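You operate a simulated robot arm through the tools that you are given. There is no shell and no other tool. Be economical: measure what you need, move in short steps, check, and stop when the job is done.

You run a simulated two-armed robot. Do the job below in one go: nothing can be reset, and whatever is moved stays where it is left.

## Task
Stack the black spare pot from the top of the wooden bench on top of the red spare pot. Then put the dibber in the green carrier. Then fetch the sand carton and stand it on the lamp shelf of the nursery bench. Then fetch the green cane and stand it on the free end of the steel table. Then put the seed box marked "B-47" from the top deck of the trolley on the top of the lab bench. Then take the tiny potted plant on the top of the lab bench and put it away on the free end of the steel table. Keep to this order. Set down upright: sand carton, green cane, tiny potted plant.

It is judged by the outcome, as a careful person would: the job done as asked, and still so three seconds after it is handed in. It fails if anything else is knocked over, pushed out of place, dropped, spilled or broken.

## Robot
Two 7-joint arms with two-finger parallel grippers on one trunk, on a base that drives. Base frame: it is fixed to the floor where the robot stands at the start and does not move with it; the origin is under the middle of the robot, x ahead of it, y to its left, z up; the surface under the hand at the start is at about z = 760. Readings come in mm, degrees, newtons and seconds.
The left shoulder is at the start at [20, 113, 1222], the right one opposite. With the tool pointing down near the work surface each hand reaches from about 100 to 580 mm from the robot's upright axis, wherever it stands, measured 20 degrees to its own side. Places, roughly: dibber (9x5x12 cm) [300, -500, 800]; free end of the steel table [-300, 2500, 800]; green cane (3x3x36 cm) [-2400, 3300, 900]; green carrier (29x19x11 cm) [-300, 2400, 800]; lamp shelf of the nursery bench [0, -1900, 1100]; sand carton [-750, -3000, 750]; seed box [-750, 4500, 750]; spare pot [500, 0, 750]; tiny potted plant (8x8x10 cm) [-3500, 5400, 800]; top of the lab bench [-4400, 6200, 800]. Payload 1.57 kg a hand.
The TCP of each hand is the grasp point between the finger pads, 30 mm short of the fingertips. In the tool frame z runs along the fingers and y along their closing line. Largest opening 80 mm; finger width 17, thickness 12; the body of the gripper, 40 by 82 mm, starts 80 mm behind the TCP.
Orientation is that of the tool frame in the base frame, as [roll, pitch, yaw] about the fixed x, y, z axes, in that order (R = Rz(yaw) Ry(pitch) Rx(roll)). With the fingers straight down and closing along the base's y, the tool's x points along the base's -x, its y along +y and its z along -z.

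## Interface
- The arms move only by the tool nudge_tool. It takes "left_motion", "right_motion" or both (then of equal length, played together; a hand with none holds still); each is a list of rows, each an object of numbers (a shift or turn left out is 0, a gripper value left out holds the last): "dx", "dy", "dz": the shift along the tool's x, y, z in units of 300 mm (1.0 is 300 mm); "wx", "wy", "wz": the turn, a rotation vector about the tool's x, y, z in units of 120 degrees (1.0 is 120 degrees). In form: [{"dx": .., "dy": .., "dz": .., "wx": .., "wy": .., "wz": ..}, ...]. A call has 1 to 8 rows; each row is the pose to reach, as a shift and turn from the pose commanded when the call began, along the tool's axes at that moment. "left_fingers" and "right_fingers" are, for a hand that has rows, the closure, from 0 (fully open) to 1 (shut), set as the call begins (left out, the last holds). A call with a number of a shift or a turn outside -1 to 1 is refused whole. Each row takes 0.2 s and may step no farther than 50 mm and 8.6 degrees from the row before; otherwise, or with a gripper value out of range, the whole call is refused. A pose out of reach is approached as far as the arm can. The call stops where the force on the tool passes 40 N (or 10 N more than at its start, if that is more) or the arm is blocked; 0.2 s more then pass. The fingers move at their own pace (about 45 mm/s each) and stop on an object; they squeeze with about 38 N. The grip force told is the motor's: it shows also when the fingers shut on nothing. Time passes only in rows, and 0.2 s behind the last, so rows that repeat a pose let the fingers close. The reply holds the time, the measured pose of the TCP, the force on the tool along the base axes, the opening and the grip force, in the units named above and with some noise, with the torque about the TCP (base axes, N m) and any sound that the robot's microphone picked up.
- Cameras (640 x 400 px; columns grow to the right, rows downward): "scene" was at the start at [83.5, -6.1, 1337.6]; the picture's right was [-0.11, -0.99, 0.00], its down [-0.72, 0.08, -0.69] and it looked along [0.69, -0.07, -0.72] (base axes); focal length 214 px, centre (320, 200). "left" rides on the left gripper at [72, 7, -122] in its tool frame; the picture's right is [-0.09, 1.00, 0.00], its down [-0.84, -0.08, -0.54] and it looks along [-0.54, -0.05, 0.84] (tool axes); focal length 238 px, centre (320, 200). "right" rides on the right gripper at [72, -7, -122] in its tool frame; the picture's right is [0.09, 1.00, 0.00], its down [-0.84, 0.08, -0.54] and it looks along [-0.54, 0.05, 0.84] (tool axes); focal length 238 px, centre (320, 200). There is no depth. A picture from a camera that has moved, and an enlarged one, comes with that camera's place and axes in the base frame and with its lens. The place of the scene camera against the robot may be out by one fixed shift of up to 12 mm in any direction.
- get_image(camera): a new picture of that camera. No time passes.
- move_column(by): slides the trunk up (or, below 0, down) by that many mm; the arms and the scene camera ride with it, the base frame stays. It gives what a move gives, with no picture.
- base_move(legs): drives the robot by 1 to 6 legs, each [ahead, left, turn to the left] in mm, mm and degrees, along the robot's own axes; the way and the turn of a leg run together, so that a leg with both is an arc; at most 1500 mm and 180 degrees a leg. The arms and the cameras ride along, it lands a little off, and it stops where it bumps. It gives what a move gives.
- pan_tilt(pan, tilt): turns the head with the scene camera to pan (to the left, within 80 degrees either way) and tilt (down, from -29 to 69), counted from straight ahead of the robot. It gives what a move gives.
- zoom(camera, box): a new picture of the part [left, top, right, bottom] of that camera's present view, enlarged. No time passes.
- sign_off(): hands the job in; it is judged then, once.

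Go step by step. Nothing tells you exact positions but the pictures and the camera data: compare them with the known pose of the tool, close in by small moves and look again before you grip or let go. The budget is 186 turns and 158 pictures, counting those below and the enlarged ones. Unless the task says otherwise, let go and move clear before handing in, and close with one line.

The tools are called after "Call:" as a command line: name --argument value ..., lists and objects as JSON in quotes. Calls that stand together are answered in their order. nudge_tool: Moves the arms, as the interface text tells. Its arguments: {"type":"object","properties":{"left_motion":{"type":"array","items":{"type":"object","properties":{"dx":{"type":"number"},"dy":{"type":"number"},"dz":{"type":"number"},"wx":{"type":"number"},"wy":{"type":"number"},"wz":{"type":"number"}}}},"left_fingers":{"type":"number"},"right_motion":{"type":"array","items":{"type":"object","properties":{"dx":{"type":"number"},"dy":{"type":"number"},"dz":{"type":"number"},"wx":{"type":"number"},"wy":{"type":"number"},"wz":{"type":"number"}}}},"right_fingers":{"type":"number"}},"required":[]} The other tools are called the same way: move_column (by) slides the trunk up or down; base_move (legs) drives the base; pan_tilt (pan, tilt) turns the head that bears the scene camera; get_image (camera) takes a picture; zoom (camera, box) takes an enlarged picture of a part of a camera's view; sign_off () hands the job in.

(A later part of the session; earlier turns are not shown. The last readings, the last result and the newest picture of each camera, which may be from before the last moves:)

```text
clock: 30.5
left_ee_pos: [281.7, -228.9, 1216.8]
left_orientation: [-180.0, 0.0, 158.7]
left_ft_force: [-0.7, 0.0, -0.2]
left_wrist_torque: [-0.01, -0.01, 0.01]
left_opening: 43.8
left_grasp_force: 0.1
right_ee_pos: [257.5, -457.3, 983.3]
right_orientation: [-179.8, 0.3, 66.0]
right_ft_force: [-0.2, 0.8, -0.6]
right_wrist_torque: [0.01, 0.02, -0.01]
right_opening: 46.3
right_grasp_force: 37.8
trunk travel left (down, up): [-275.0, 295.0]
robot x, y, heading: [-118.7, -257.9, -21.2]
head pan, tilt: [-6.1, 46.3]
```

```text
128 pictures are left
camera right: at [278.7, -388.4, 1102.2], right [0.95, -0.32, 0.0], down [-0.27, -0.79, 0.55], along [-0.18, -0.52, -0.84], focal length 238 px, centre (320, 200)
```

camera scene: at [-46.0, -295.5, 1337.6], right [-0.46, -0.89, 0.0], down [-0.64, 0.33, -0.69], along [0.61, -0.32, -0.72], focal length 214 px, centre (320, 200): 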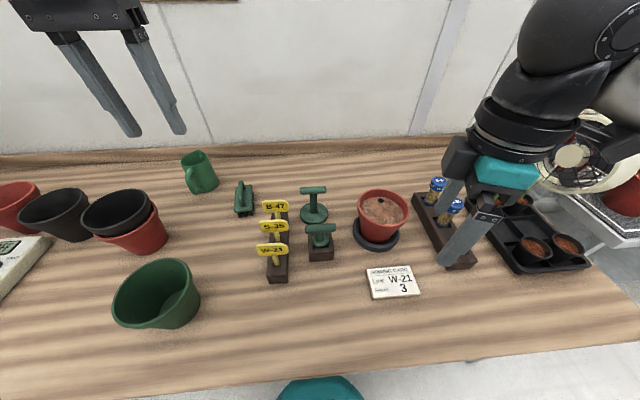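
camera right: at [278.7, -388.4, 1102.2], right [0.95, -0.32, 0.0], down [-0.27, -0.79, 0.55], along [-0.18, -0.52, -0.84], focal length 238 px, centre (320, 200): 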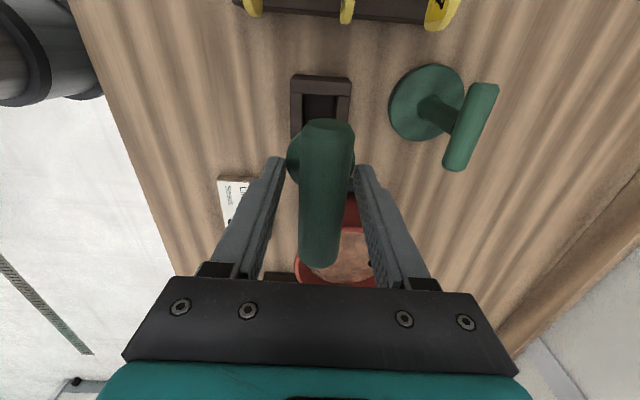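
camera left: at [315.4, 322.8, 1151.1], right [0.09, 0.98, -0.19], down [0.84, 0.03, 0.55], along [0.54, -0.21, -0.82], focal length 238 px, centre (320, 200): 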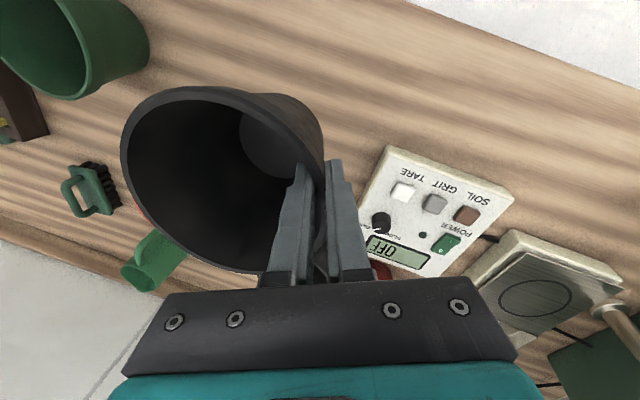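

The fingers have caught the dibber's round collar, with an opening of 46 mm, and it came out of its block upright. I'll raise it, back away from the bench and look left towards the steel table.

Call:
nudge_tool --right_motion '[{"dz": -0.13}, {"dz": -0.27}, {"dz": -0.4}]'

Call:
base_move --legs '[[-450, 0, 0], [0, 0, 60]]'

Call:
pan_tilt --pan 50 --tilt 20

Call:
get_image --camera "scene"

```text
clock: 31.3
left_ee_pos: [281.1, -228.9, 1216.7]
left_orientation: [180.0, 0.0, 158.8]
left_ft_force: [0.3, 0.2, -0.2]
left_wrist_torque: [-0.03, 0.05, -0.01]
left_opening: 43.8
left_grasp_force: 0.0
right_ee_pos: [257.2, -457.5, 1102.2]
right_orientation: [-179.9, 0.3, 66.1]
right_ft_force: [-0.2, -0.5, -1.1]
right_wrist_torque: [-0.02, 0.01, 0.01]
right_opening: 46.5
right_grasp_force: 38.3
trunk travel left (down, up): [-275.0, 295.0]
robot x, y, heading: [-119.2, -262.6, -21.1]
head pan, tilt: [-6.1, 46.3]
```

```text
clock: 36.7
left_ee_pos: [-366.2, 270.2, 1217.5]
left_orientation: [180.0, 0.0, -140.9]
left_ft_force: [-0.2, -0.1, -0.1]
left_wrist_torque: [0.0, 0.0, -0.03]
left_opening: 44.1
left_grasp_force: 0.1
right_ee_pos: [-179.2, 136.7, 1102.0]
right_orientation: [-179.9, 0.3, 126.7]
right_ft_force: [-0.5, 0.2, -0.1]
right_wrist_torque: [0.01, -0.02, -0.01]
right_opening: 46.5
right_grasp_force: 37.7
trunk travel left (down, up): [-275.0, 295.0]
robot x, y, heading: [-541.8, -91.3, 39.4]
head pan, tilt: [-6.1, 46.3]
```

```text
clock: 37.9
left_ee_pos: [-367.4, 270.1, 1216.5]
left_orientation: [-180.0, 0.0, -140.8]
left_ft_force: [0.7, -0.1, 1.0]
left_wrist_torque: [-0.02, -0.02, 0.03]
left_opening: 44.0
left_grasp_force: 0.1
right_ee_pos: [-179.2, 136.0, 1100.8]
right_orientation: [-179.9, 0.3, 126.5]
right_ft_force: [-1.2, 0.2, -1.3]
right_wrist_torque: [-0.04, -0.03, -0.03]
right_opening: 46.7
right_grasp_force: 37.7
trunk travel left (down, up): [-275.0, 295.0]
robot x, y, heading: [-542.2, -94.6, 39.4]
head pan, tilt: [50.0, 20.0]
```

```text
127 pictures are left
camera scene: at [-537.3, 8.5, 1378.1], right [1.0, -0.01, 0.0], down [-0.01, -0.34, -0.94], along [0.01, 0.94, -0.34], focal length 214 px, centre (320, 200)
```

scene: 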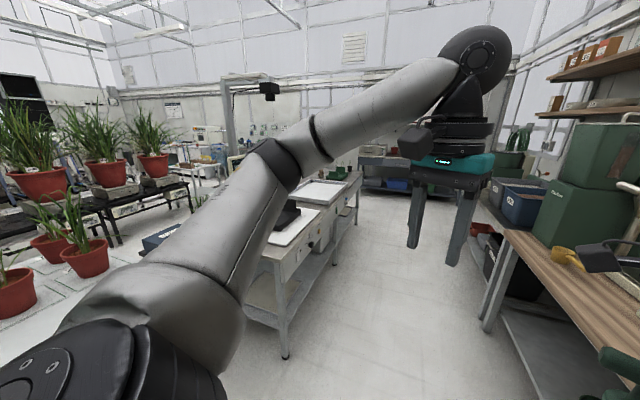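

I'm looking up an aisle that runs about 21° off the y axis. The steel table stands on its left, with green things at its far end. I'll drive up the middle of the aisle and turn left to face the table's far end.

Call:
base_move --legs '[[0, 0, 29.5], [1200, 0, 0], [1150, 0, 0], [0, 0, 90]]'

Call:
pan_tilt --pan 0 --tilt 35

Call:
get_image --camera "scene"

```text
clock: 54.8
left_ee_pos: [-106.9, 2088.5, 1216.2]
left_orientation: [-180.0, 0.1, -20.8]
left_ft_force: [-0.5, 0.6, -0.3]
left_wrist_torque: [0.02, -0.01, -0.01]
left_opening: 44.0
left_grasp_force: 0.0
right_ee_pos: [-83.4, 2316.8, 1102.3]
right_orientation: [-179.9, 0.3, -113.5]
right_ft_force: [1.5, 0.6, -0.5]
right_wrist_torque: [0.06, -0.01, 0.0]
right_opening: 46.5
right_grasp_force: 38.9
trunk travel left (down, up): [-275.0, 295.0]
robot x, y, heading: [293.4, 2119.1, 158.9]
head pan, tilt: [50.0, 20.0]
```

```text
clock: 56.0
left_ee_pos: [-107.2, 2087.7, 1216.3]
left_orientation: [-180.0, 0.0, -20.7]
left_ft_force: [0.4, 0.7, 0.4]
left_wrist_torque: [-0.02, 0.0, 0.01]
left_opening: 43.9
left_grasp_force: 0.0
right_ee_pos: [-84.0, 2317.1, 1101.3]
right_orientation: [-179.9, 0.3, -113.4]
right_ft_force: [0.0, -0.1, -0.8]
right_wrist_torque: [0.0, 0.01, 0.0]
right_opening: 46.5
right_grasp_force: 38.5
trunk travel left (down, up): [-275.0, 295.0]
robot x, y, heading: [295.2, 2119.2, 159.0]
head pan, tilt: [0.0, 35.0]
```

```text
126 pictures are left
camera scene: at [197.1, 2156.8, 1354.3], right [0.35, 0.94, 0.0], down [0.54, -0.2, -0.82], along [-0.77, 0.29, -0.57], focal length 214 px, centre (320, 200)
```

scene: 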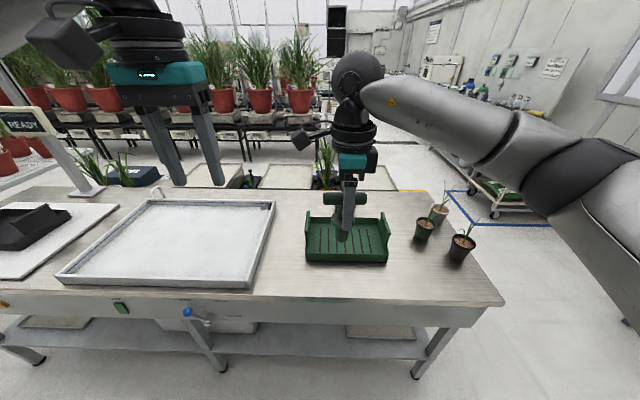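

The green carrier is ahead, centred at about [-285, 2445], and the free end of the table is to its right. I'll drive 230 ahead and 48 right to bring the dibber over it.

Call:
base_move --legs '[[230, -48, 0]]'

Call:
get_image --camera "right"

Call:
get_image --camera "scene"

```text
clock: 57.8
left_ee_pos: [-304.7, 2216.0, 1215.7]
left_orientation: [179.9, -0.1, -21.0]
left_ft_force: [0.6, -0.1, -0.6]
left_wrist_torque: [-0.03, 0.01, -0.03]
left_opening: 43.9
left_grasp_force: 0.1
right_ee_pos: [-280.5, 2445.2, 1101.0]
right_orientation: [-180.0, 0.3, -113.6]
right_ft_force: [0.2, -0.3, -1.0]
right_wrist_torque: [-0.03, -0.01, -0.01]
right_opening: 46.4
right_grasp_force: 37.7
trunk travel left (down, up): [-275.0, 295.0]
robot x, y, heading: [104.6, 2243.2, 158.9]
head pan, tilt: [0.0, 35.0]
```

```text
125 pictures are left
camera right: at [-305.1, 2376.3, 1221.9], right [-0.95, 0.31, 0.0], down [0.26, 0.8, 0.55], along [0.17, 0.52, -0.84], focal length 238 px, centre (320, 200)
```

right: 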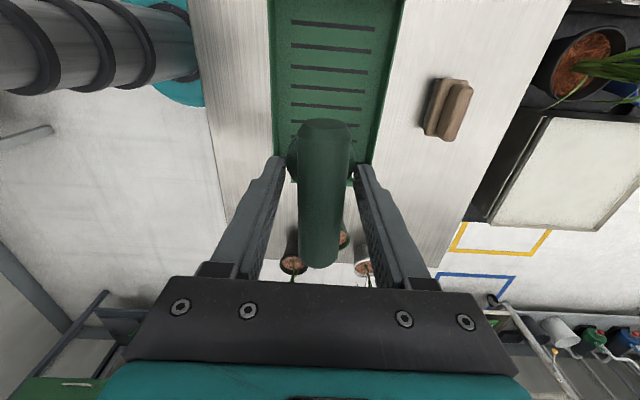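

```text
124 pictures are left
camera scene: at [-0.2, 2283.6, 1354.2], right [0.36, 0.93, 0.0], down [0.54, -0.21, -0.82], along [-0.76, 0.29, -0.57], focal length 214 px, centre (320, 200)
```

scene: 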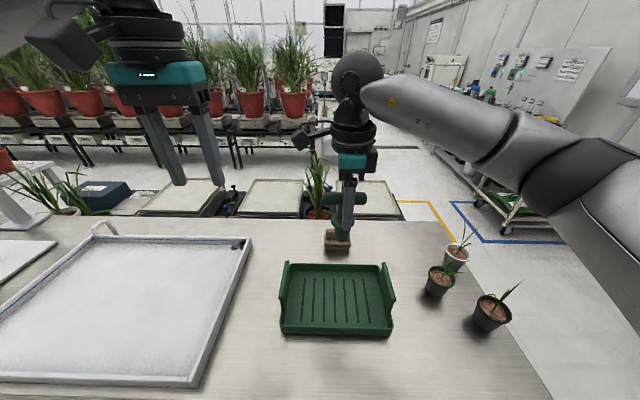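

The carrier's centre is about 20 mm farther ahead than the hand. I'll shift, lower to about 930 and tilt the dibber 45° along the carrier's long side, so it lies down gently inside.

Call:
nudge_tool --right_motion '[{"dx": -0.002, "dy": 0.02, "dz": 0.14}, {"dx": -0.004, "dy": 0.04, "dz": 0.29}, {"dx": -0.007, "dy": 0.067, "dz": 0.44}, {"dx": -0.007, "dy": 0.067, "dz": 0.57}]'

Call:
nudge_tool --right_motion '[{"wy": 0.0625}, {"wy": 0.125}, {"wy": 0.1875}, {"wy": 0.25}, {"wy": 0.3125}, {"wy": 0.375}]'

Call:
get_image --camera "right"

Call:
get_image --camera "scene"

```text
clock: 58.8
left_ee_pos: [-304.0, 2216.3, 1216.6]
left_orientation: [-180.0, 0.0, -21.0]
left_ft_force: [0.2, -0.3, -0.1]
left_wrist_torque: [-0.04, -0.03, 0.03]
left_opening: 43.8
left_grasp_force: 0.0
right_ee_pos: [-297.0, 2454.9, 928.7]
right_orientation: [-179.9, 0.3, -113.6]
right_ft_force: [-0.3, 0.7, -0.8]
right_wrist_torque: [0.02, 0.01, 0.01]
right_opening: 46.3
right_grasp_force: 38.2
trunk travel left (down, up): [-275.0, 295.0]
robot x, y, heading: [99.6, 2245.5, 158.8]
head pan, tilt: [0.0, 35.0]
```

```text
clock: 60.1
left_ee_pos: [-304.3, 2216.5, 1216.5]
left_orientation: [180.0, -0.1, -20.9]
left_ft_force: [0.3, 0.0, 0.9]
left_wrist_torque: [0.0, -0.01, -0.06]
left_opening: 44.0
left_grasp_force: 0.0
right_ee_pos: [-297.0, 2455.5, 930.8]
right_orientation: [180.0, -44.9, -113.6]
right_ft_force: [-0.4, -0.6, -1.3]
right_wrist_torque: [0.03, 0.03, 0.01]
right_opening: 46.5
right_grasp_force: 38.0
trunk travel left (down, up): [-275.0, 295.0]
robot x, y, heading: [98.9, 2245.6, 158.8]
head pan, tilt: [0.0, 35.0]
```

```text
123 pictures are left
camera right: at [-278.5, 2485.3, 1066.8], right [-0.94, 0.34, 0.06], down [0.32, 0.92, -0.21], along [-0.13, -0.17, -0.98], focal length 238 px, centre (320, 200)
```

right: 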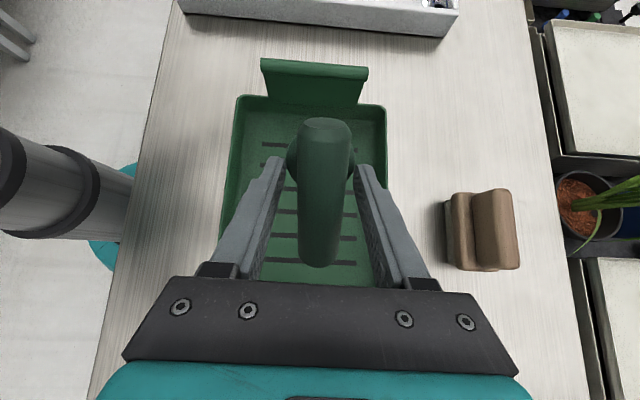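

```text
122 pictures are left
camera scene: at [0.6, 2283.4, 1354.3], right [0.36, 0.93, 0.0], down [0.54, -0.21, -0.82], along [-0.76, 0.29, -0.57], focal length 214 px, centre (320, 200)
```

scene: 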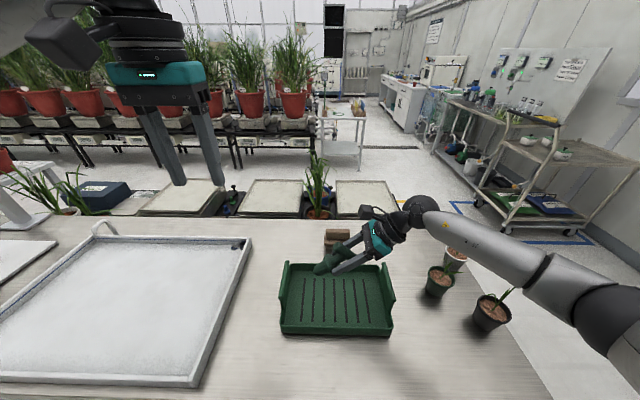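

It's tilted over the middle of the carrier. I'll lower it straight down in steps and watch the force.

Call:
nudge_tool --right_motion '[{"dx": -0.08, "dz": 0.08}, {"dx": -0.15, "dz": 0.15}, {"dx": -0.18, "dz": 0.18}, {"dx": -0.2, "dz": 0.2}]'

Call:
zoom --camera "scene" --box '[260, 200, 460, 350]'

```text
clock: 61.1
left_ee_pos: [-303.3, 2216.3, 1216.1]
left_orientation: [-180.0, 0.0, -20.9]
left_ft_force: [0.0, -0.2, -0.3]
left_wrist_torque: [0.02, 0.01, 0.0]
left_opening: 44.2
left_grasp_force: 0.1
right_ee_pos: [-296.6, 2455.7, 846.0]
right_orientation: [-179.8, -44.7, -113.7]
right_ft_force: [0.2, -0.2, -1.1]
right_wrist_torque: [0.03, -0.01, -0.01]
right_opening: 46.3
right_grasp_force: 38.2
trunk travel left (down, up): [-275.0, 295.0]
robot x, y, heading: [100.4, 2247.8, 158.9]
head pan, tilt: [0.0, 35.0]
```

```text
2.67 times, centred on (360, 275) of scene
camera zoom: at [0.5, 2283.2, 1354.3], right [0.36, 0.93, 0.0], down [0.54, -0.21, -0.82], along [-0.76, 0.29, -0.57], focal length 572 px, centre (213, 0)
```

zoom: 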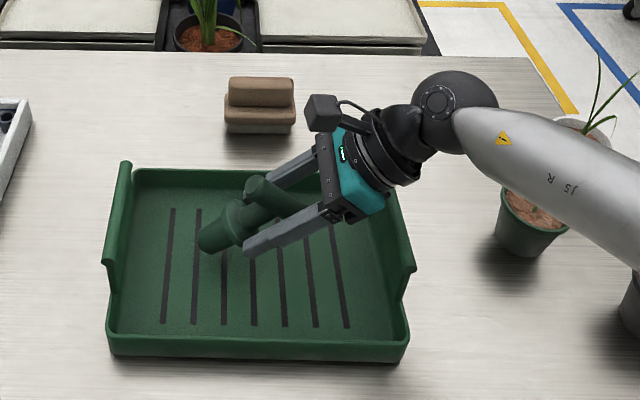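

There's no contact yet, so I'll lower further in small steps.

Call:
nudge_tool --right_motion '[{"dx": -0.0118, "dz": 0.0118}, {"dx": -0.0236, "dz": 0.0236}, {"dx": -0.0354, "dz": 0.0354}, {"dx": -0.047, "dz": 0.047}]'

Call:
zoom --camera "scene" --box '[260, 200, 560, 370]'

```text
clock: 62.1
left_ee_pos: [-301.8, 2215.8, 1217.4]
left_orientation: [-180.0, 0.0, -21.0]
left_ft_force: [0.3, 0.1, 0.2]
left_wrist_torque: [-0.02, -0.01, 0.01]
left_opening: 44.1
left_grasp_force: 0.0
right_ee_pos: [-298.0, 2454.9, 829.4]
right_orientation: [179.7, -45.0, -113.5]
right_ft_force: [4.1, 2.8, 16.9]
right_wrist_torque: [-0.74, 0.09, 0.17]
right_opening: 46.0
right_grasp_force: 38.4
trunk travel left (down, up): [-275.0, 295.0]
robot x, y, heading: [99.5, 2245.3, 159.2]
head pan, tilt: [0.0, 35.0]
```

```text
2.13 times, centred on (410, 285) of scene
camera zoom: at [2.3, 2283.1, 1354.7], right [0.36, 0.93, 0.0], down [0.53, -0.21, -0.82], along [-0.77, 0.29, -0.57], focal length 458 px, centre (128, 19)
```

zoom: 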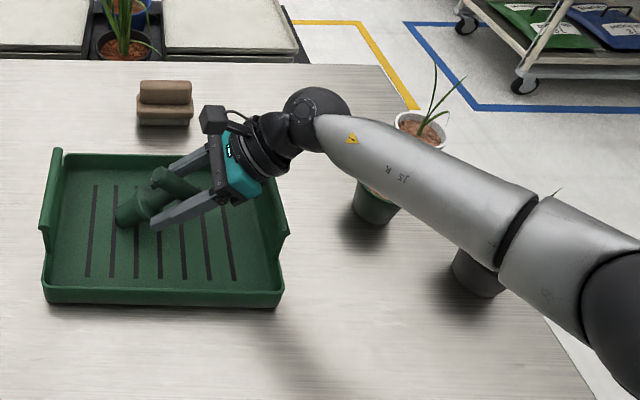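

The tip touches the carrier floor. I'll relax a little, open the fingers and back out along them.

Call:
nudge_tool --right_motion '[{"dx": 0.007, "dz": -0.007}, {"dx": 0.007, "dz": -0.007}]'

Call:
nudge_tool --right_motion '[{}, {}, {}, {}]' --right_fingers 0

Call:
nudge_tool --right_motion '[{"dz": -0.06}, {"dz": -0.18}, {"dz": -0.32}, {"dz": -0.45}]'

Call:
zoom --camera "scene" --box '[260, 200, 560, 370]'

```text
clock: 62.8
left_ee_pos: [-301.6, 2215.4, 1215.4]
left_orientation: [-180.0, -0.1, -21.1]
left_ft_force: [0.2, -0.3, -0.2]
left_wrist_torque: [-0.02, 0.01, 0.03]
left_opening: 44.2
left_grasp_force: 0.1
right_ee_pos: [-297.3, 2455.0, 830.7]
right_orientation: [179.9, -44.9, -113.6]
right_ft_force: [-3.5, -0.3, 10.9]
right_wrist_torque: [-0.58, 0.5, -0.16]
right_opening: 46.5
right_grasp_force: 37.7
trunk travel left (down, up): [-275.0, 295.0]
robot x, y, heading: [99.3, 2243.1, 159.2]
head pan, tilt: [0.0, 35.0]
```

```text
clock: 63.8
left_ee_pos: [-303.0, 2215.0, 1216.2]
left_orientation: [180.0, 0.0, -21.0]
left_ft_force: [0.0, 0.3, -0.3]
left_wrist_torque: [0.0, 0.01, 0.01]
left_opening: 44.1
left_grasp_force: 0.0
right_ee_pos: [-296.9, 2454.4, 829.2]
right_orientation: [-179.8, -44.6, -113.7]
right_ft_force: [0.7, 0.0, -1.0]
right_wrist_torque: [-0.01, -0.01, -0.02]
right_opening: 79.8
right_grasp_force: 0.1
trunk travel left (down, up): [-275.0, 295.0]
robot x, y, heading: [99.1, 2245.3, 159.2]
head pan, tilt: [0.0, 35.0]
```

```text
clock: 64.8
left_ee_pos: [-302.5, 2216.2, 1216.0]
left_orientation: [179.9, 0.0, -21.0]
left_ft_force: [0.5, 0.3, 0.6]
left_wrist_torque: [0.01, 0.0, 0.02]
left_opening: 43.8
left_grasp_force: 0.2
right_ee_pos: [-259.6, 2542.3, 924.5]
right_orientation: [-179.9, -44.7, -113.6]
right_ft_force: [-0.3, 0.3, 1.7]
right_wrist_torque: [0.0, 0.01, 0.02]
right_opening: 80.0
right_grasp_force: 0.0
trunk travel left (down, up): [-275.0, 295.0]
robot x, y, heading: [99.7, 2243.1, 158.9]
head pan, tilt: [0.0, 35.0]
```

```text
2.13 times, centred on (410, 285) of scene
camera zoom: at [0.8, 2283.3, 1354.3], right [0.36, 0.93, 0.0], down [0.54, -0.21, -0.82], along [-0.76, 0.29, -0.57], focal length 458 px, centre (128, 19)
```

zoom: 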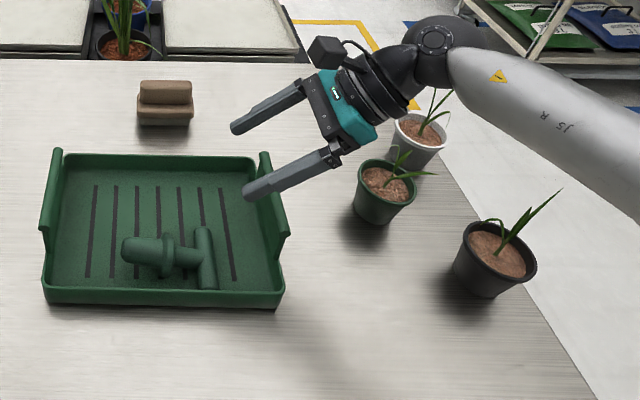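

The dibber lies in the carrier. I'll bring the right hand upright and drive back down the aisle towards the sand carton.

Call:
nudge_tool --right_motion '[{"dx": 0.06, "dz": -0.06}, {"dx": 0.15, "dz": -0.15, "wy": -0.03}, {"dx": 0.22, "dz": -0.22, "wy": -0.1}, {"dx": 0.3, "dz": -0.3, "wy": -0.17}, {"dx": 0.38, "dz": -0.38, "wy": -0.24}, {"dx": 0.42, "dz": -0.42, "wy": -0.31}, {"dx": 0.42, "dz": -0.42, "wy": -0.375}]'

Call:
base_move --legs '[[-260, 0, 0], [0, 0, 90], [1200, 0, 0], [1200, 0, 0]]'

Call:
pan_tilt --pan 0 --tilt 20

Call:
get_image --camera "scene"

```text
clock: 66.3
left_ee_pos: [-303.7, 2215.4, 1216.6]
left_orientation: [-180.0, 0.0, -21.0]
left_ft_force: [-0.6, -0.5, 0.7]
left_wrist_torque: [0.03, -0.02, 0.02]
left_opening: 44.1
left_grasp_force: 0.0
right_ee_pos: [-259.2, 2541.8, 1103.2]
right_orientation: [-179.9, 0.4, -113.7]
right_ft_force: [-0.1, -1.1, -0.7]
right_wrist_torque: [0.02, -0.01, 0.01]
right_opening: 79.9
right_grasp_force: 0.2
trunk travel left (down, up): [-275.0, 295.0]
robot x, y, heading: [100.6, 2248.6, 159.2]
head pan, tilt: [0.0, 35.0]
```

```text
clock: 83.4
left_ee_pos: [-454.6, -500.7, 1216.2]
left_orientation: [180.0, 0.0, 70.0]
left_ft_force: [-0.6, 0.0, 0.9]
left_wrist_torque: [0.0, 0.01, -0.03]
left_opening: 43.8
left_grasp_force: 0.0
right_ee_pos: [-780.6, -462.3, 1103.3]
right_orientation: [-179.9, 0.3, -22.6]
right_ft_force: [-0.1, -0.2, -0.4]
right_wrist_torque: [0.02, 0.0, 0.03]
right_opening: 80.1
right_grasp_force: 0.1
trunk travel left (down, up): [-275.0, 295.0]
robot x, y, heading: [-488.5, -100.2, -109.9]
head pan, tilt: [0.0, 35.0]
```

```text
clock: 84.2
left_ee_pos: [-453.9, -500.8, 1216.9]
left_orientation: [180.0, 0.0, 70.1]
left_ft_force: [-0.7, -0.4, -0.9]
left_wrist_torque: [-0.02, -0.03, -0.03]
left_opening: 43.9
left_grasp_force: 0.0
right_ee_pos: [-780.8, -462.4, 1103.1]
right_orientation: [-179.9, 0.3, -22.7]
right_ft_force: [1.0, 0.3, 0.5]
right_wrist_torque: [0.0, 0.02, 0.0]
right_opening: 80.0
right_grasp_force: 0.1
trunk travel left (down, up): [-275.0, 295.0]
robot x, y, heading: [-491.4, -101.5, -110.1]
head pan, tilt: [0.0, 20.0]
```

```text
118 pictures are left
camera scene: at [-532.7, -193.9, 1378.1], right [-0.94, 0.34, 0.0], down [0.12, 0.32, -0.94], along [-0.32, -0.88, -0.34], focal length 214 px, centre (320, 200)
```

scene: 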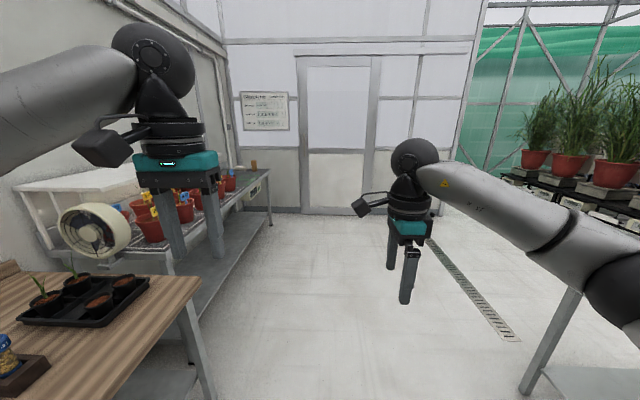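

The nursery bench is on the left, with a white shelf over it, and a small brown carton stands at its far end, matching the sand carton's place. I'll drive down, turn to face that end and look.

Call:
base_move --legs '[[1200, 0, 0], [1150, 0, 0], [0, 0, 89]]'

Call:
pan_tilt --pan 0 --tilt 30

Call:
get_image --camera "scene"

```text
clock: 99.5
left_ee_pos: [-883.4, -2260.3, 1217.5]
left_orientation: [-180.0, 0.0, 160.0]
left_ft_force: [0.2, 0.4, 0.0]
left_wrist_torque: [-0.01, 0.04, 0.02]
left_opening: 43.7
left_grasp_force: 0.0
right_ee_pos: [-920.8, -2587.1, 1103.6]
right_orientation: [-179.9, 0.3, 67.3]
right_ft_force: [0.1, 0.1, -0.6]
right_wrist_torque: [-0.01, -0.04, 0.01]
right_opening: 80.1
right_grasp_force: 0.0
trunk travel left (down, up): [-275.0, 295.0]
robot x, y, heading: [-1284.6, -2297.8, -19.9]
head pan, tilt: [0.0, 20.0]
```

```text
clock: 100.2
left_ee_pos: [-884.4, -2259.9, 1217.8]
left_orientation: [179.9, 0.0, 160.0]
left_ft_force: [0.4, -1.1, 1.2]
left_wrist_torque: [-0.04, -0.01, -0.02]
left_opening: 44.0
left_grasp_force: 0.0
right_ee_pos: [-922.8, -2586.8, 1102.2]
right_orientation: [-179.8, 0.3, 67.4]
right_ft_force: [0.4, -0.9, 0.2]
right_wrist_torque: [-0.01, -0.03, -0.02]
right_opening: 79.7
right_grasp_force: 0.0
trunk travel left (down, up): [-275.0, 295.0]
robot x, y, heading: [-1287.2, -2297.5, -19.9]
head pan, tilt: [0.0, 30.0]
```

```text
117 pictures are left
camera scene: at [-1197.1, -2328.9, 1362.1], right [-0.34, -0.94, 0.0], down [-0.47, 0.17, -0.87], along [0.81, -0.3, -0.5], focal length 214 px, centre (320, 200)
```

scene: 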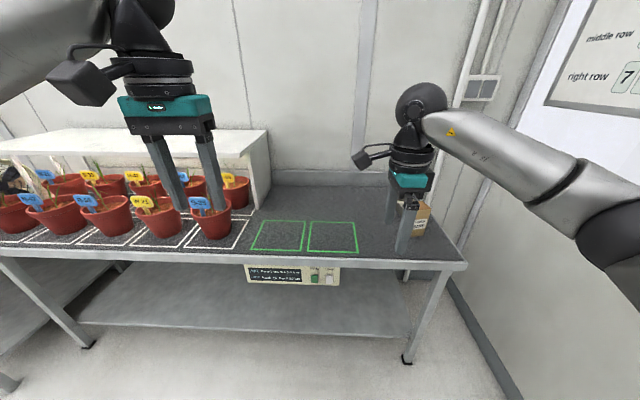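

The sand carton stands at the right end of the nursery bench, near [-640, -3000], behind my right hand. I'll drive 420 ahead and 250 right and look with the right camera.

Call:
base_move --legs '[[0, -250, -1], [400, 0, 0]]'

Call:
get_image --camera "scene"

Call:
get_image --camera "right"

```text
clock: 104.1
left_ee_pos: [-597.6, -2643.6, 1217.1]
left_orientation: [180.0, 0.0, 159.1]
left_ft_force: [0.5, -0.8, -0.2]
left_wrist_torque: [0.01, 0.04, -0.01]
left_opening: 44.1
left_grasp_force: 0.1
right_ee_pos: [-640.0, -2969.6, 1102.6]
right_orientation: [-179.9, 0.3, 66.6]
right_ft_force: [0.2, -0.2, 0.1]
right_wrist_torque: [-0.03, 0.03, -0.02]
right_opening: 80.0
right_grasp_force: 0.1
trunk travel left (down, up): [-275.0, 295.0]
robot x, y, heading: [-996.6, -2670.1, -21.1]
head pan, tilt: [0.0, 30.0]
```

```text
116 pictures are left
camera scene: at [-910.8, -2707.5, 1362.0], right [-0.36, -0.93, 0.0], down [-0.47, 0.18, -0.87], along [0.81, -0.31, -0.5], focal length 214 px, centre (320, 200)
```

scene: 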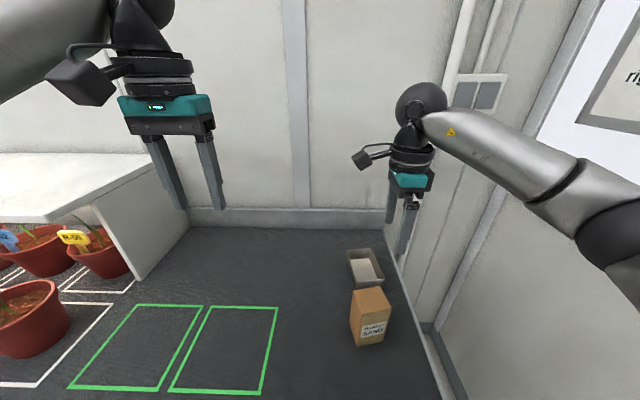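

```text
115 pictures are left
camera right: at [-618.2, -2900.2, 1223.3], right [0.95, -0.31, 0.0], down [-0.26, -0.8, 0.55], along [-0.17, -0.52, -0.84], focal length 238 px, centre (320, 200)
```

right: 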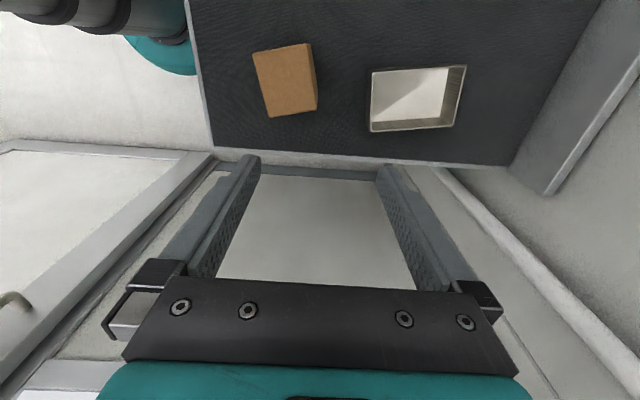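

The carton's top is centred near [-664, -2919] at a height of about 910, about 70 mm square and turned some 16° from the hand. I'll align above it and look again.

Call:
nudge_tool --right_motion '[{"dx": 0.04, "dy": -0.047, "dz": 0.1, "wz": -0.046}, {"dx": 0.08, "dy": -0.094, "dz": 0.2, "wz": -0.092}, {"dx": 0.123, "dy": -0.14, "dz": 0.26, "wz": -0.137}]'

Call:
get_image --camera "right"

Call:
zoom --camera "scene" --box '[310, 220, 450, 370]'

```text
clock: 104.9
left_ee_pos: [-596.8, -2643.4, 1217.1]
left_orientation: [180.0, -0.1, 159.0]
left_ft_force: [-0.8, 0.0, -0.6]
left_wrist_torque: [-0.01, 0.04, 0.03]
left_opening: 43.8
left_grasp_force: 0.0
right_ee_pos: [-666.2, -2917.0, 1023.8]
right_orientation: [-180.0, 0.2, 83.0]
right_ft_force: [0.5, 0.3, -0.1]
right_wrist_torque: [0.04, 0.0, 0.01]
right_opening: 80.1
right_grasp_force: 0.1
trunk travel left (down, up): [-275.0, 295.0]
robot x, y, heading: [-997.0, -2672.2, -20.9]
head pan, tilt: [0.0, 30.0]
```

```text
114 pictures are left
camera right: at [-663.5, -2845.2, 1145.5], right [1.0, -0.03, 0.0], down [-0.02, -0.84, 0.55], along [-0.02, -0.54, -0.84], focal length 238 px, centre (320, 200)
```

right: 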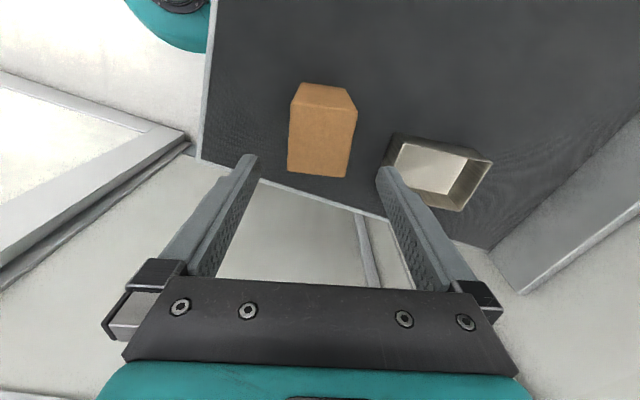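

```text
2.67 times, centred on (380, 295) of scene
camera zoom: at [-911.3, -2707.1, 1362.1], right [-0.36, -0.93, 0.0], down [-0.47, 0.18, -0.87], along [0.81, -0.31, -0.5], focal length 572 px, centre (160, -53)
```

zoom: 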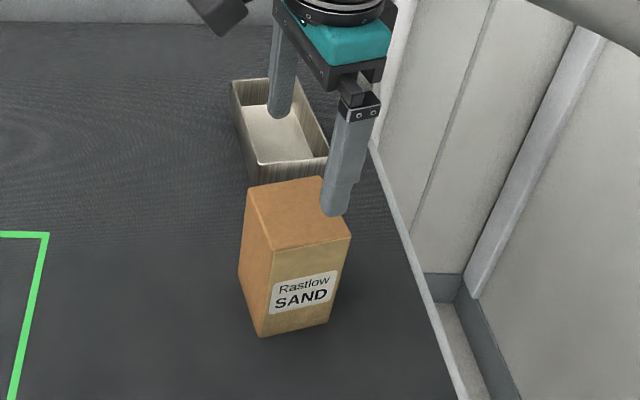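

It's aligned; the carton is about 66 mm across the fingers. I'll shift 8 mm, come down to just above the top and check the clearance.

Call:
nudge_tool --right_motion '[{"dx": -0.027, "dz": 0.1}, {"dx": -0.027, "dz": 0.21}]'

Call:
get_image --camera "right"

Call:
zoom --camera "scene" --box '[310, 220, 450, 370]'

```text
clock: 105.5
left_ee_pos: [-596.6, -2642.7, 1217.4]
left_orientation: [180.0, -0.1, 159.1]
left_ft_force: [-0.2, -0.4, 0.7]
left_wrist_torque: [-0.01, -0.02, 0.01]
left_opening: 44.1
left_grasp_force: 0.0
right_ee_pos: [-665.1, -2926.2, 961.7]
right_orientation: [-180.0, 0.2, 83.1]
right_ft_force: [-0.2, -0.2, 0.2]
right_wrist_torque: [0.03, 0.0, -0.02]
right_opening: 79.9
right_grasp_force: 0.0
trunk travel left (down, up): [-275.0, 295.0]
robot x, y, heading: [-999.9, -2673.6, -21.2]
head pan, tilt: [0.0, 30.0]
```

```text
112 pictures are left
camera right: at [-664.7, -2853.7, 1082.0], right [1.0, -0.03, 0.0], down [-0.02, -0.84, 0.55], along [-0.02, -0.54, -0.84], focal length 238 px, centre (320, 200)
```

right: 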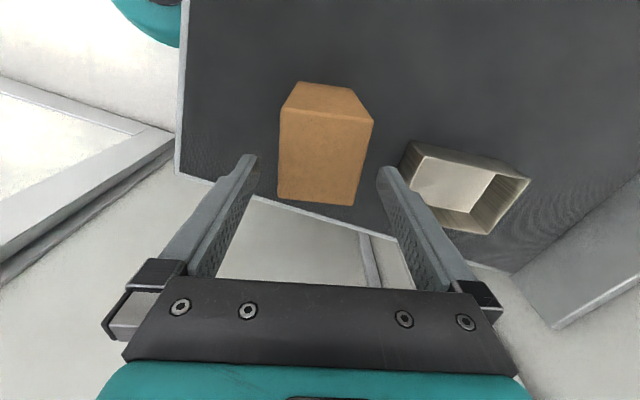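

```text
2.67 times, centred on (380, 295) of scene
camera zoom: at [-911.3, -2707.3, 1362.1], right [-0.36, -0.93, 0.0], down [-0.47, 0.18, -0.87], along [0.81, -0.31, -0.5], focal length 572 px, centre (160, -53)
```

zoom: 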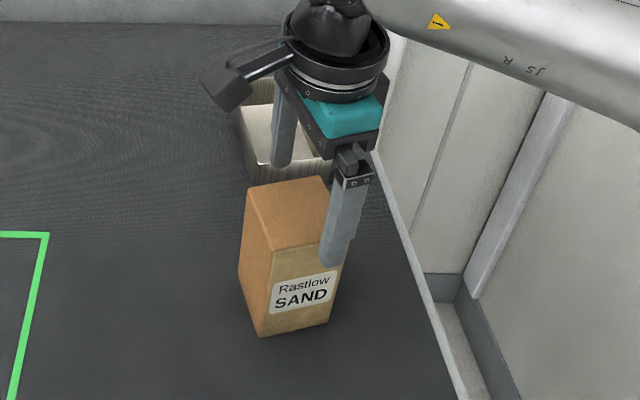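

It's centred with about 7 mm to spare on each side. I'll lower and close.

Call:
nudge_tool --right_motion '[{"dz": 0.08}, {"dz": 0.16}, {"dz": 0.24}, {"dz": 0.31}]'

Call:
nudge_tool --right_motion '[{}, {}, {}, {}]' --right_fingers 1

Call:
nudge_tool --right_motion '[{"dz": -0.03}, {"dz": -0.1}, {"dz": -0.2}]'

Call:
get_image --camera "scene"

```text
clock: 106.5
left_ee_pos: [-596.8, -2643.2, 1218.0]
left_orientation: [179.9, 0.0, 159.0]
left_ft_force: [-0.3, 0.1, 0.3]
left_wrist_torque: [-0.02, 0.01, 0.03]
left_opening: 44.0
left_grasp_force: 0.2
right_ee_pos: [-666.3, -2928.4, 868.1]
right_orientation: [-179.8, 0.2, 83.0]
right_ft_force: [0.2, 0.0, 0.2]
right_wrist_torque: [0.01, -0.01, -0.03]
right_opening: 79.9
right_grasp_force: 0.0
trunk travel left (down, up): [-275.0, 295.0]
robot x, y, heading: [-999.0, -2674.6, -20.9]
head pan, tilt: [0.0, 30.0]
```

```text
clock: 107.5
left_ee_pos: [-596.9, -2643.3, 1217.6]
left_orientation: [180.0, 0.0, 159.1]
left_ft_force: [-0.3, -1.1, -0.4]
left_wrist_torque: [0.0, 0.02, 0.02]
left_opening: 44.1
left_grasp_force: 0.0
right_ee_pos: [-665.9, -2927.4, 868.7]
right_orientation: [-179.9, 0.1, 83.1]
right_ft_force: [1.6, 0.2, -0.4]
right_wrist_torque: [-0.04, -0.22, -0.03]
right_opening: 60.5
right_grasp_force: 38.2
trunk travel left (down, up): [-275.0, 295.0]
robot x, y, heading: [-1000.0, -2677.6, -20.5]
head pan, tilt: [0.0, 30.0]
```

```text
clock: 108.3
left_ee_pos: [-596.2, -2643.4, 1217.8]
left_orientation: [179.9, -0.1, 159.1]
left_ft_force: [-0.1, 0.4, -0.3]
left_wrist_torque: [-0.01, 0.0, -0.03]
left_opening: 44.1
left_grasp_force: 0.1
right_ee_pos: [-665.2, -2927.0, 928.3]
right_orientation: [-179.8, 0.2, 82.9]
right_ft_force: [0.3, 0.1, -7.1]
right_wrist_torque: [-0.07, 0.0, -0.01]
right_opening: 60.4
right_grasp_force: 37.9
trunk travel left (down, up): [-275.0, 295.0]
robot x, y, heading: [-1000.7, -2673.1, -20.9]
head pan, tilt: [0.0, 30.0]
```

```text
110 pictures are left
camera scene: at [-911.1, -2707.4, 1362.0], right [-0.36, -0.93, 0.0], down [-0.47, 0.18, -0.87], along [0.81, -0.31, -0.5], focal length 214 px, centre (320, 200)
```

scene: 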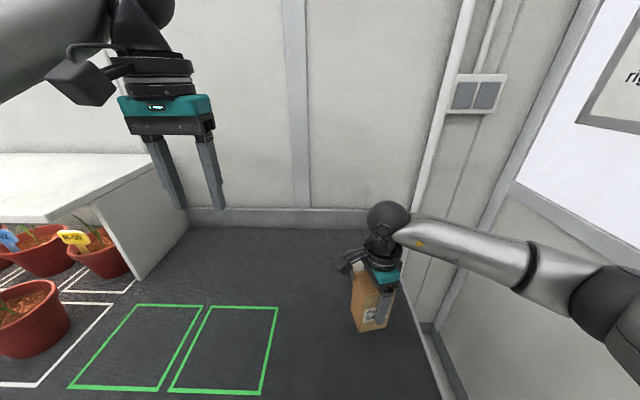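

The sand carton is held, at about 0.7 kg. I'll lift it, back off, raise the trunk and move left in front of the white lamp shelf.

Call:
nudge_tool --right_motion '[{"dz": -0.14}, {"dz": -0.28}, {"dz": -0.42}, {"dz": -0.57}]'

Call:
move_column --by 200

Call:
base_move --legs '[[-300, 0, 0], [0, 900, 0]]'

Call:
get_image --camera "scene"

```text
clock: 109.3
left_ee_pos: [-597.0, -2643.9, 1217.7]
left_orientation: [-180.0, 0.0, 159.1]
left_ft_force: [0.0, -0.7, -0.7]
left_wrist_torque: [0.01, 0.01, 0.01]
left_opening: 44.0
left_grasp_force: 0.1
right_ee_pos: [-665.5, -2926.7, 1101.3]
right_orientation: [-179.7, 0.3, 83.0]
right_ft_force: [0.6, 0.7, -7.1]
right_wrist_torque: [-0.05, 0.01, -0.03]
right_opening: 60.7
right_grasp_force: 37.4
trunk travel left (down, up): [-275.0, 295.0]
robot x, y, heading: [-1002.8, -2672.1, -21.0]
head pan, tilt: [0.0, 30.0]
```

```text
clock: 111.5
left_ee_pos: [-596.5, -2643.1, 1416.6]
left_orientation: [-179.9, 0.0, 159.2]
left_ft_force: [-0.2, -0.6, -0.2]
left_wrist_torque: [0.02, 0.0, -0.01]
left_opening: 44.2
left_grasp_force: 0.0
right_ee_pos: [-663.0, -2926.5, 1300.4]
right_orientation: [-179.8, 0.2, 82.9]
right_ft_force: [0.1, 0.5, -7.1]
right_wrist_torque: [-0.01, -0.01, 0.01]
right_opening: 60.3
right_grasp_force: 38.0
trunk travel left (down, up): [-475.0, 95.0]
robot x, y, heading: [-998.6, -2676.9, -21.1]
head pan, tilt: [0.0, 30.0]
```

```text
clock: 117.9
left_ee_pos: [-552.8, -1691.7, 1415.8]
left_orientation: [-180.0, 0.1, 159.2]
left_ft_force: [0.1, 0.8, -1.0]
left_wrist_torque: [-0.02, 0.0, -0.02]
left_opening: 43.6
left_grasp_force: 0.0
right_ee_pos: [-618.9, -1975.1, 1300.9]
right_orientation: [-179.8, 0.3, 82.9]
right_ft_force: [0.3, 0.1, -7.2]
right_wrist_torque: [-0.08, 0.0, 0.02]
right_opening: 60.4
right_grasp_force: 38.3
trunk travel left (down, up): [-475.0, 95.0]
robot x, y, heading: [-956.1, -1723.1, -20.8]
head pan, tilt: [0.0, 30.0]
```

```text
109 pictures are left
camera scene: at [-866.8, -1755.0, 1562.0], right [-0.36, -0.93, 0.0], down [-0.47, 0.18, -0.87], along [0.81, -0.31, -0.5], focal length 214 px, centre (320, 200)
```

scene: 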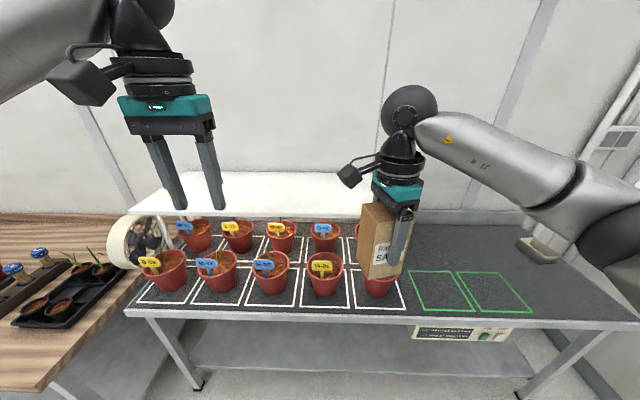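

The white lamp shelf lies ahead, with its front edge about 790 mm from the robot's axis and its top near 1100. I'll move 200 left and 380 ahead to bring the carton over it.

Call:
base_move --legs '[[0, 200, 0], [380, 0, 0]]'

Call:
pan_tilt --pan -10 --tilt 35

Call:
get_image --camera "scene"

Call:
get_image --camera "right"

```text
clock: 121.5
left_ee_pos: [-125.2, -1640.7, 1415.4]
left_orientation: [-180.0, 0.0, 159.0]
left_ft_force: [-1.0, 0.5, -0.1]
left_wrist_torque: [-0.01, -0.01, 0.01]
left_opening: 44.0
left_grasp_force: 0.0
right_ee_pos: [-194.9, -1923.6, 1299.9]
right_orientation: [-179.8, 0.3, 82.9]
right_ft_force: [0.3, 0.3, -7.1]
right_wrist_torque: [-0.03, 0.0, -0.02]
right_opening: 60.3
right_grasp_force: 37.6
trunk travel left (down, up): [-475.0, 95.0]
robot x, y, heading: [-529.4, -1668.9, -20.8]
head pan, tilt: [0.0, 30.0]
```

```text
clock: 122.2
left_ee_pos: [-125.7, -1639.6, 1418.0]
left_orientation: [-180.0, 0.0, 159.0]
left_ft_force: [-0.2, -0.1, 0.6]
left_wrist_torque: [0.03, -0.03, -0.02]
left_opening: 43.9
left_grasp_force: 0.1
right_ee_pos: [-195.1, -1923.8, 1299.2]
right_orientation: [-179.7, 0.3, 82.9]
right_ft_force: [0.4, 1.4, -6.7]
right_wrist_torque: [-0.02, -0.04, -0.02]
right_opening: 60.2
right_grasp_force: 37.6
trunk travel left (down, up): [-475.0, 95.0]
robot x, y, heading: [-529.4, -1673.5, -20.9]
head pan, tilt: [-10.0, 35.0]
```

```text
108 pictures are left
camera scene: at [-449.9, -1716.8, 1554.3], right [-0.51, -0.86, 0.0], down [-0.49, 0.29, -0.82], along [0.7, -0.42, -0.57], focal length 214 px, centre (320, 200)
```

scene: 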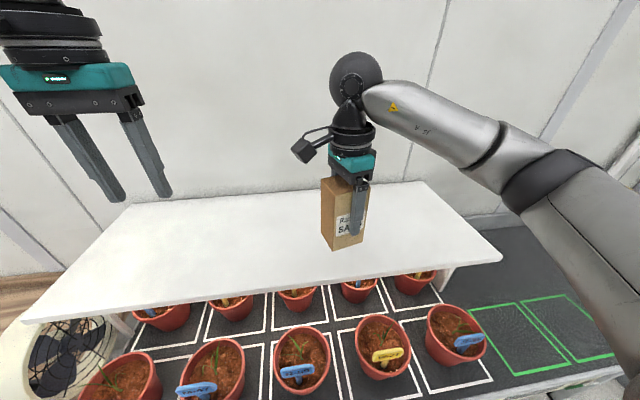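

```text
107 pictures are left
camera right: at [-193.2, -1850.9, 1421.2], right [1.0, -0.03, 0.0], down [-0.03, -0.84, 0.55], along [-0.02, -0.54, -0.84], focal length 238 px, centre (320, 200)
```

right: 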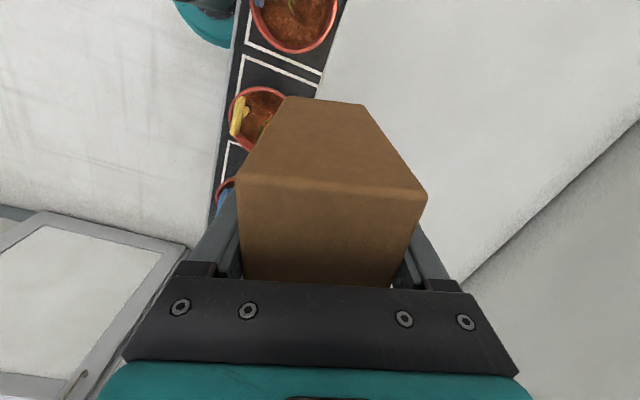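

The carton is right above the shelf's front edge, so I'll carry it 100 mm further in and then start lowering.

Call:
nudge_tool --right_motion '[{"dx": -0.027, "dy": 0.108}, {"dx": -0.054, "dy": 0.216}, {"dx": -0.08, "dy": 0.324}, {"dx": -0.08, "dy": 0.324, "dz": 0.1}, {"dx": -0.08, "dy": 0.324, "dz": 0.2}, {"dx": -0.08, "dy": 0.324, "dz": 0.25}]'

Call:
zoom --camera "scene" --box '[240, 130, 480, 300]'

```text
clock: 123.6
left_ee_pos: [-127.2, -1640.8, 1417.2]
left_orientation: [-180.0, 0.0, 159.0]
left_ft_force: [0.4, -0.3, 0.5]
left_wrist_torque: [0.01, 0.01, 0.03]
left_opening: 44.5
left_grasp_force: 0.1
right_ee_pos: [-102.2, -1961.0, 1224.1]
right_orientation: [-179.8, 0.2, 83.0]
right_ft_force: [0.7, -1.3, -6.4]
right_wrist_torque: [-0.07, -0.02, 0.01]
right_opening: 60.0
right_grasp_force: 37.4
trunk travel left (down, up): [-475.0, 95.0]
robot x, y, heading: [-525.8, -1671.0, -20.9]
head pan, tilt: [-10.0, 35.0]
```

```text
2.35 times, centred on (360, 215) of scene
camera zoom: at [-449.8, -1717.2, 1554.2], right [-0.51, -0.86, 0.0], down [-0.49, 0.3, -0.82], along [0.7, -0.42, -0.57], focal length 505 px, centre (226, 165)
```

zoom: 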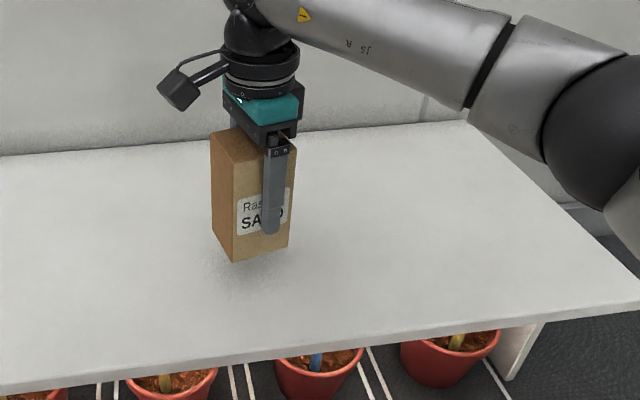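

It's well inside the shelf and nearly down. I'll lower the last stretch in 3 mm steps.

Call:
nudge_tool --right_motion '[{"dz": 0.015}, {"dz": 0.03}, {"dz": 0.04}, {"dz": 0.05}, {"dz": 0.06}, {"dz": 0.07}]'

```text
clock: 125.0
left_ee_pos: [-126.7, -1641.2, 1416.9]
left_orientation: [-180.0, 0.0, 159.1]
left_ft_force: [0.0, 0.4, 0.3]
left_wrist_torque: [0.02, 0.0, -0.02]
left_opening: 44.1
left_grasp_force: 0.0
right_ee_pos: [-101.8, -1960.3, 1203.5]
right_orientation: [-179.6, 0.2, 82.9]
right_ft_force: [0.7, 0.9, -6.6]
right_wrist_torque: [-0.02, 0.0, 0.01]
right_opening: 60.1
right_grasp_force: 38.0
trunk travel left (down, up): [-475.0, 95.0]
robot x, y, heading: [-528.7, -1671.2, -20.9]
head pan, tilt: [-10.0, 35.0]
```

Call:
nudge_tool --right_motion '[{"dz": 0.01}, {"dz": 0.02}, {"dz": 0.03}, {"dz": 0.04}, {"dz": 0.05}, {"dz": 0.06}]'

Call:
zoom --camera "scene" --box '[240, 130, 480, 300]'

```text
clock: 126.4
left_ee_pos: [-127.8, -1639.4, 1416.2]
left_orientation: [180.0, 0.0, 159.0]
left_ft_force: [0.5, -0.8, -0.2]
left_wrist_torque: [-0.01, 0.02, 0.02]
left_opening: 44.0
left_grasp_force: 0.1
right_ee_pos: [-101.9, -1960.4, 1185.9]
right_orientation: [-179.9, 0.2, 82.9]
right_ft_force: [0.6, 0.1, -6.3]
right_wrist_torque: [-0.04, 0.01, 0.01]
right_opening: 60.4
right_grasp_force: 37.6
trunk travel left (down, up): [-475.0, 95.0]
robot x, y, heading: [-531.2, -1672.6, -21.1]
head pan, tilt: [-10.0, 35.0]
```

```text
2.35 times, centred on (360, 215) of scene
camera zoom: at [-449.6, -1717.1, 1554.2], right [-0.51, -0.86, 0.0], down [-0.49, 0.3, -0.82], along [0.7, -0.42, -0.57], focal length 505 px, centre (226, 165)
```

zoom: 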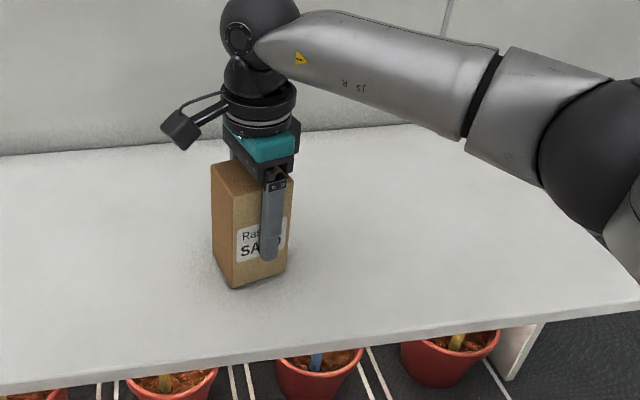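

There's still no contact, so I'll continue down.

Call:
nudge_tool --right_motion '[{"dz": 0.01}, {"dz": 0.02}, {"dz": 0.03}, {"dz": 0.04}, {"dz": 0.05}, {"dz": 0.06}, {"dz": 0.07}, {"dz": 0.08}]'

Call:
zoom --camera "scene" --box '[240, 130, 480, 300]'

```text
clock: 128.2
left_ee_pos: [-129.9, -1638.2, 1417.7]
left_orientation: [-180.0, 0.1, 159.0]
left_ft_force: [-0.4, 0.6, 0.2]
left_wrist_torque: [0.01, 0.01, 0.04]
left_opening: 44.0
left_grasp_force: 0.0
right_ee_pos: [-100.6, -1958.8, 1168.1]
right_orientation: [179.4, 0.2, 82.7]
right_ft_force: [-3.1, -1.0, 38.6]
right_wrist_torque: [0.31, 1.44, -0.24]
right_opening: 60.2
right_grasp_force: 38.0
trunk travel left (down, up): [-475.0, 95.0]
robot x, y, heading: [-527.5, -1670.0, -21.2]
head pan, tilt: [-10.0, 35.0]
```

```text
2.35 times, centred on (360, 215) of scene
camera zoom: at [-453.2, -1715.0, 1554.6], right [-0.51, -0.86, 0.0], down [-0.49, 0.29, -0.82], along [0.7, -0.42, -0.57], focal length 505 px, centre (226, 165)
```

zoom: 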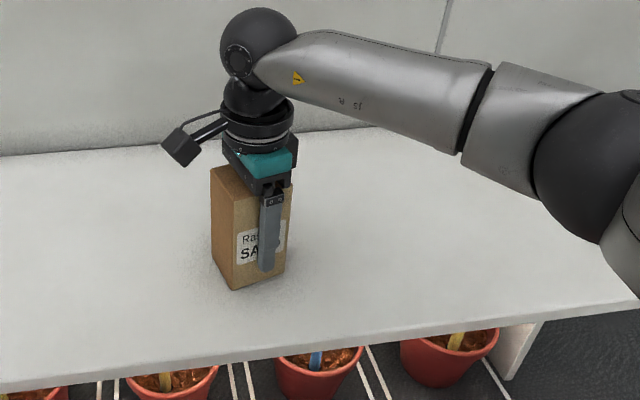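

The carton has reached the shelf. I'll ease off until the push is near zero, then open.

Call:
nudge_tool --right_motion '[{"dz": -0.012}, {"dz": -0.016}]'

```text
clock: 128.8
left_ee_pos: [-127.4, -1640.4, 1416.6]
left_orientation: [179.9, 0.0, 159.0]
left_ft_force: [-0.1, -0.3, 0.8]
left_wrist_torque: [0.03, 0.0, -0.02]
left_opening: 44.0
left_grasp_force: 0.0
right_ee_pos: [-99.8, -1959.6, 1167.4]
right_orientation: [179.9, 0.2, 82.9]
right_ft_force: [4.0, 0.7, 19.2]
right_wrist_torque: [0.3, 0.49, -0.23]
right_opening: 59.8
right_grasp_force: 37.9
trunk travel left (down, up): [-475.0, 95.0]
robot x, y, heading: [-529.0, -1670.0, -21.0]
head pan, tilt: [-10.0, 35.0]
```

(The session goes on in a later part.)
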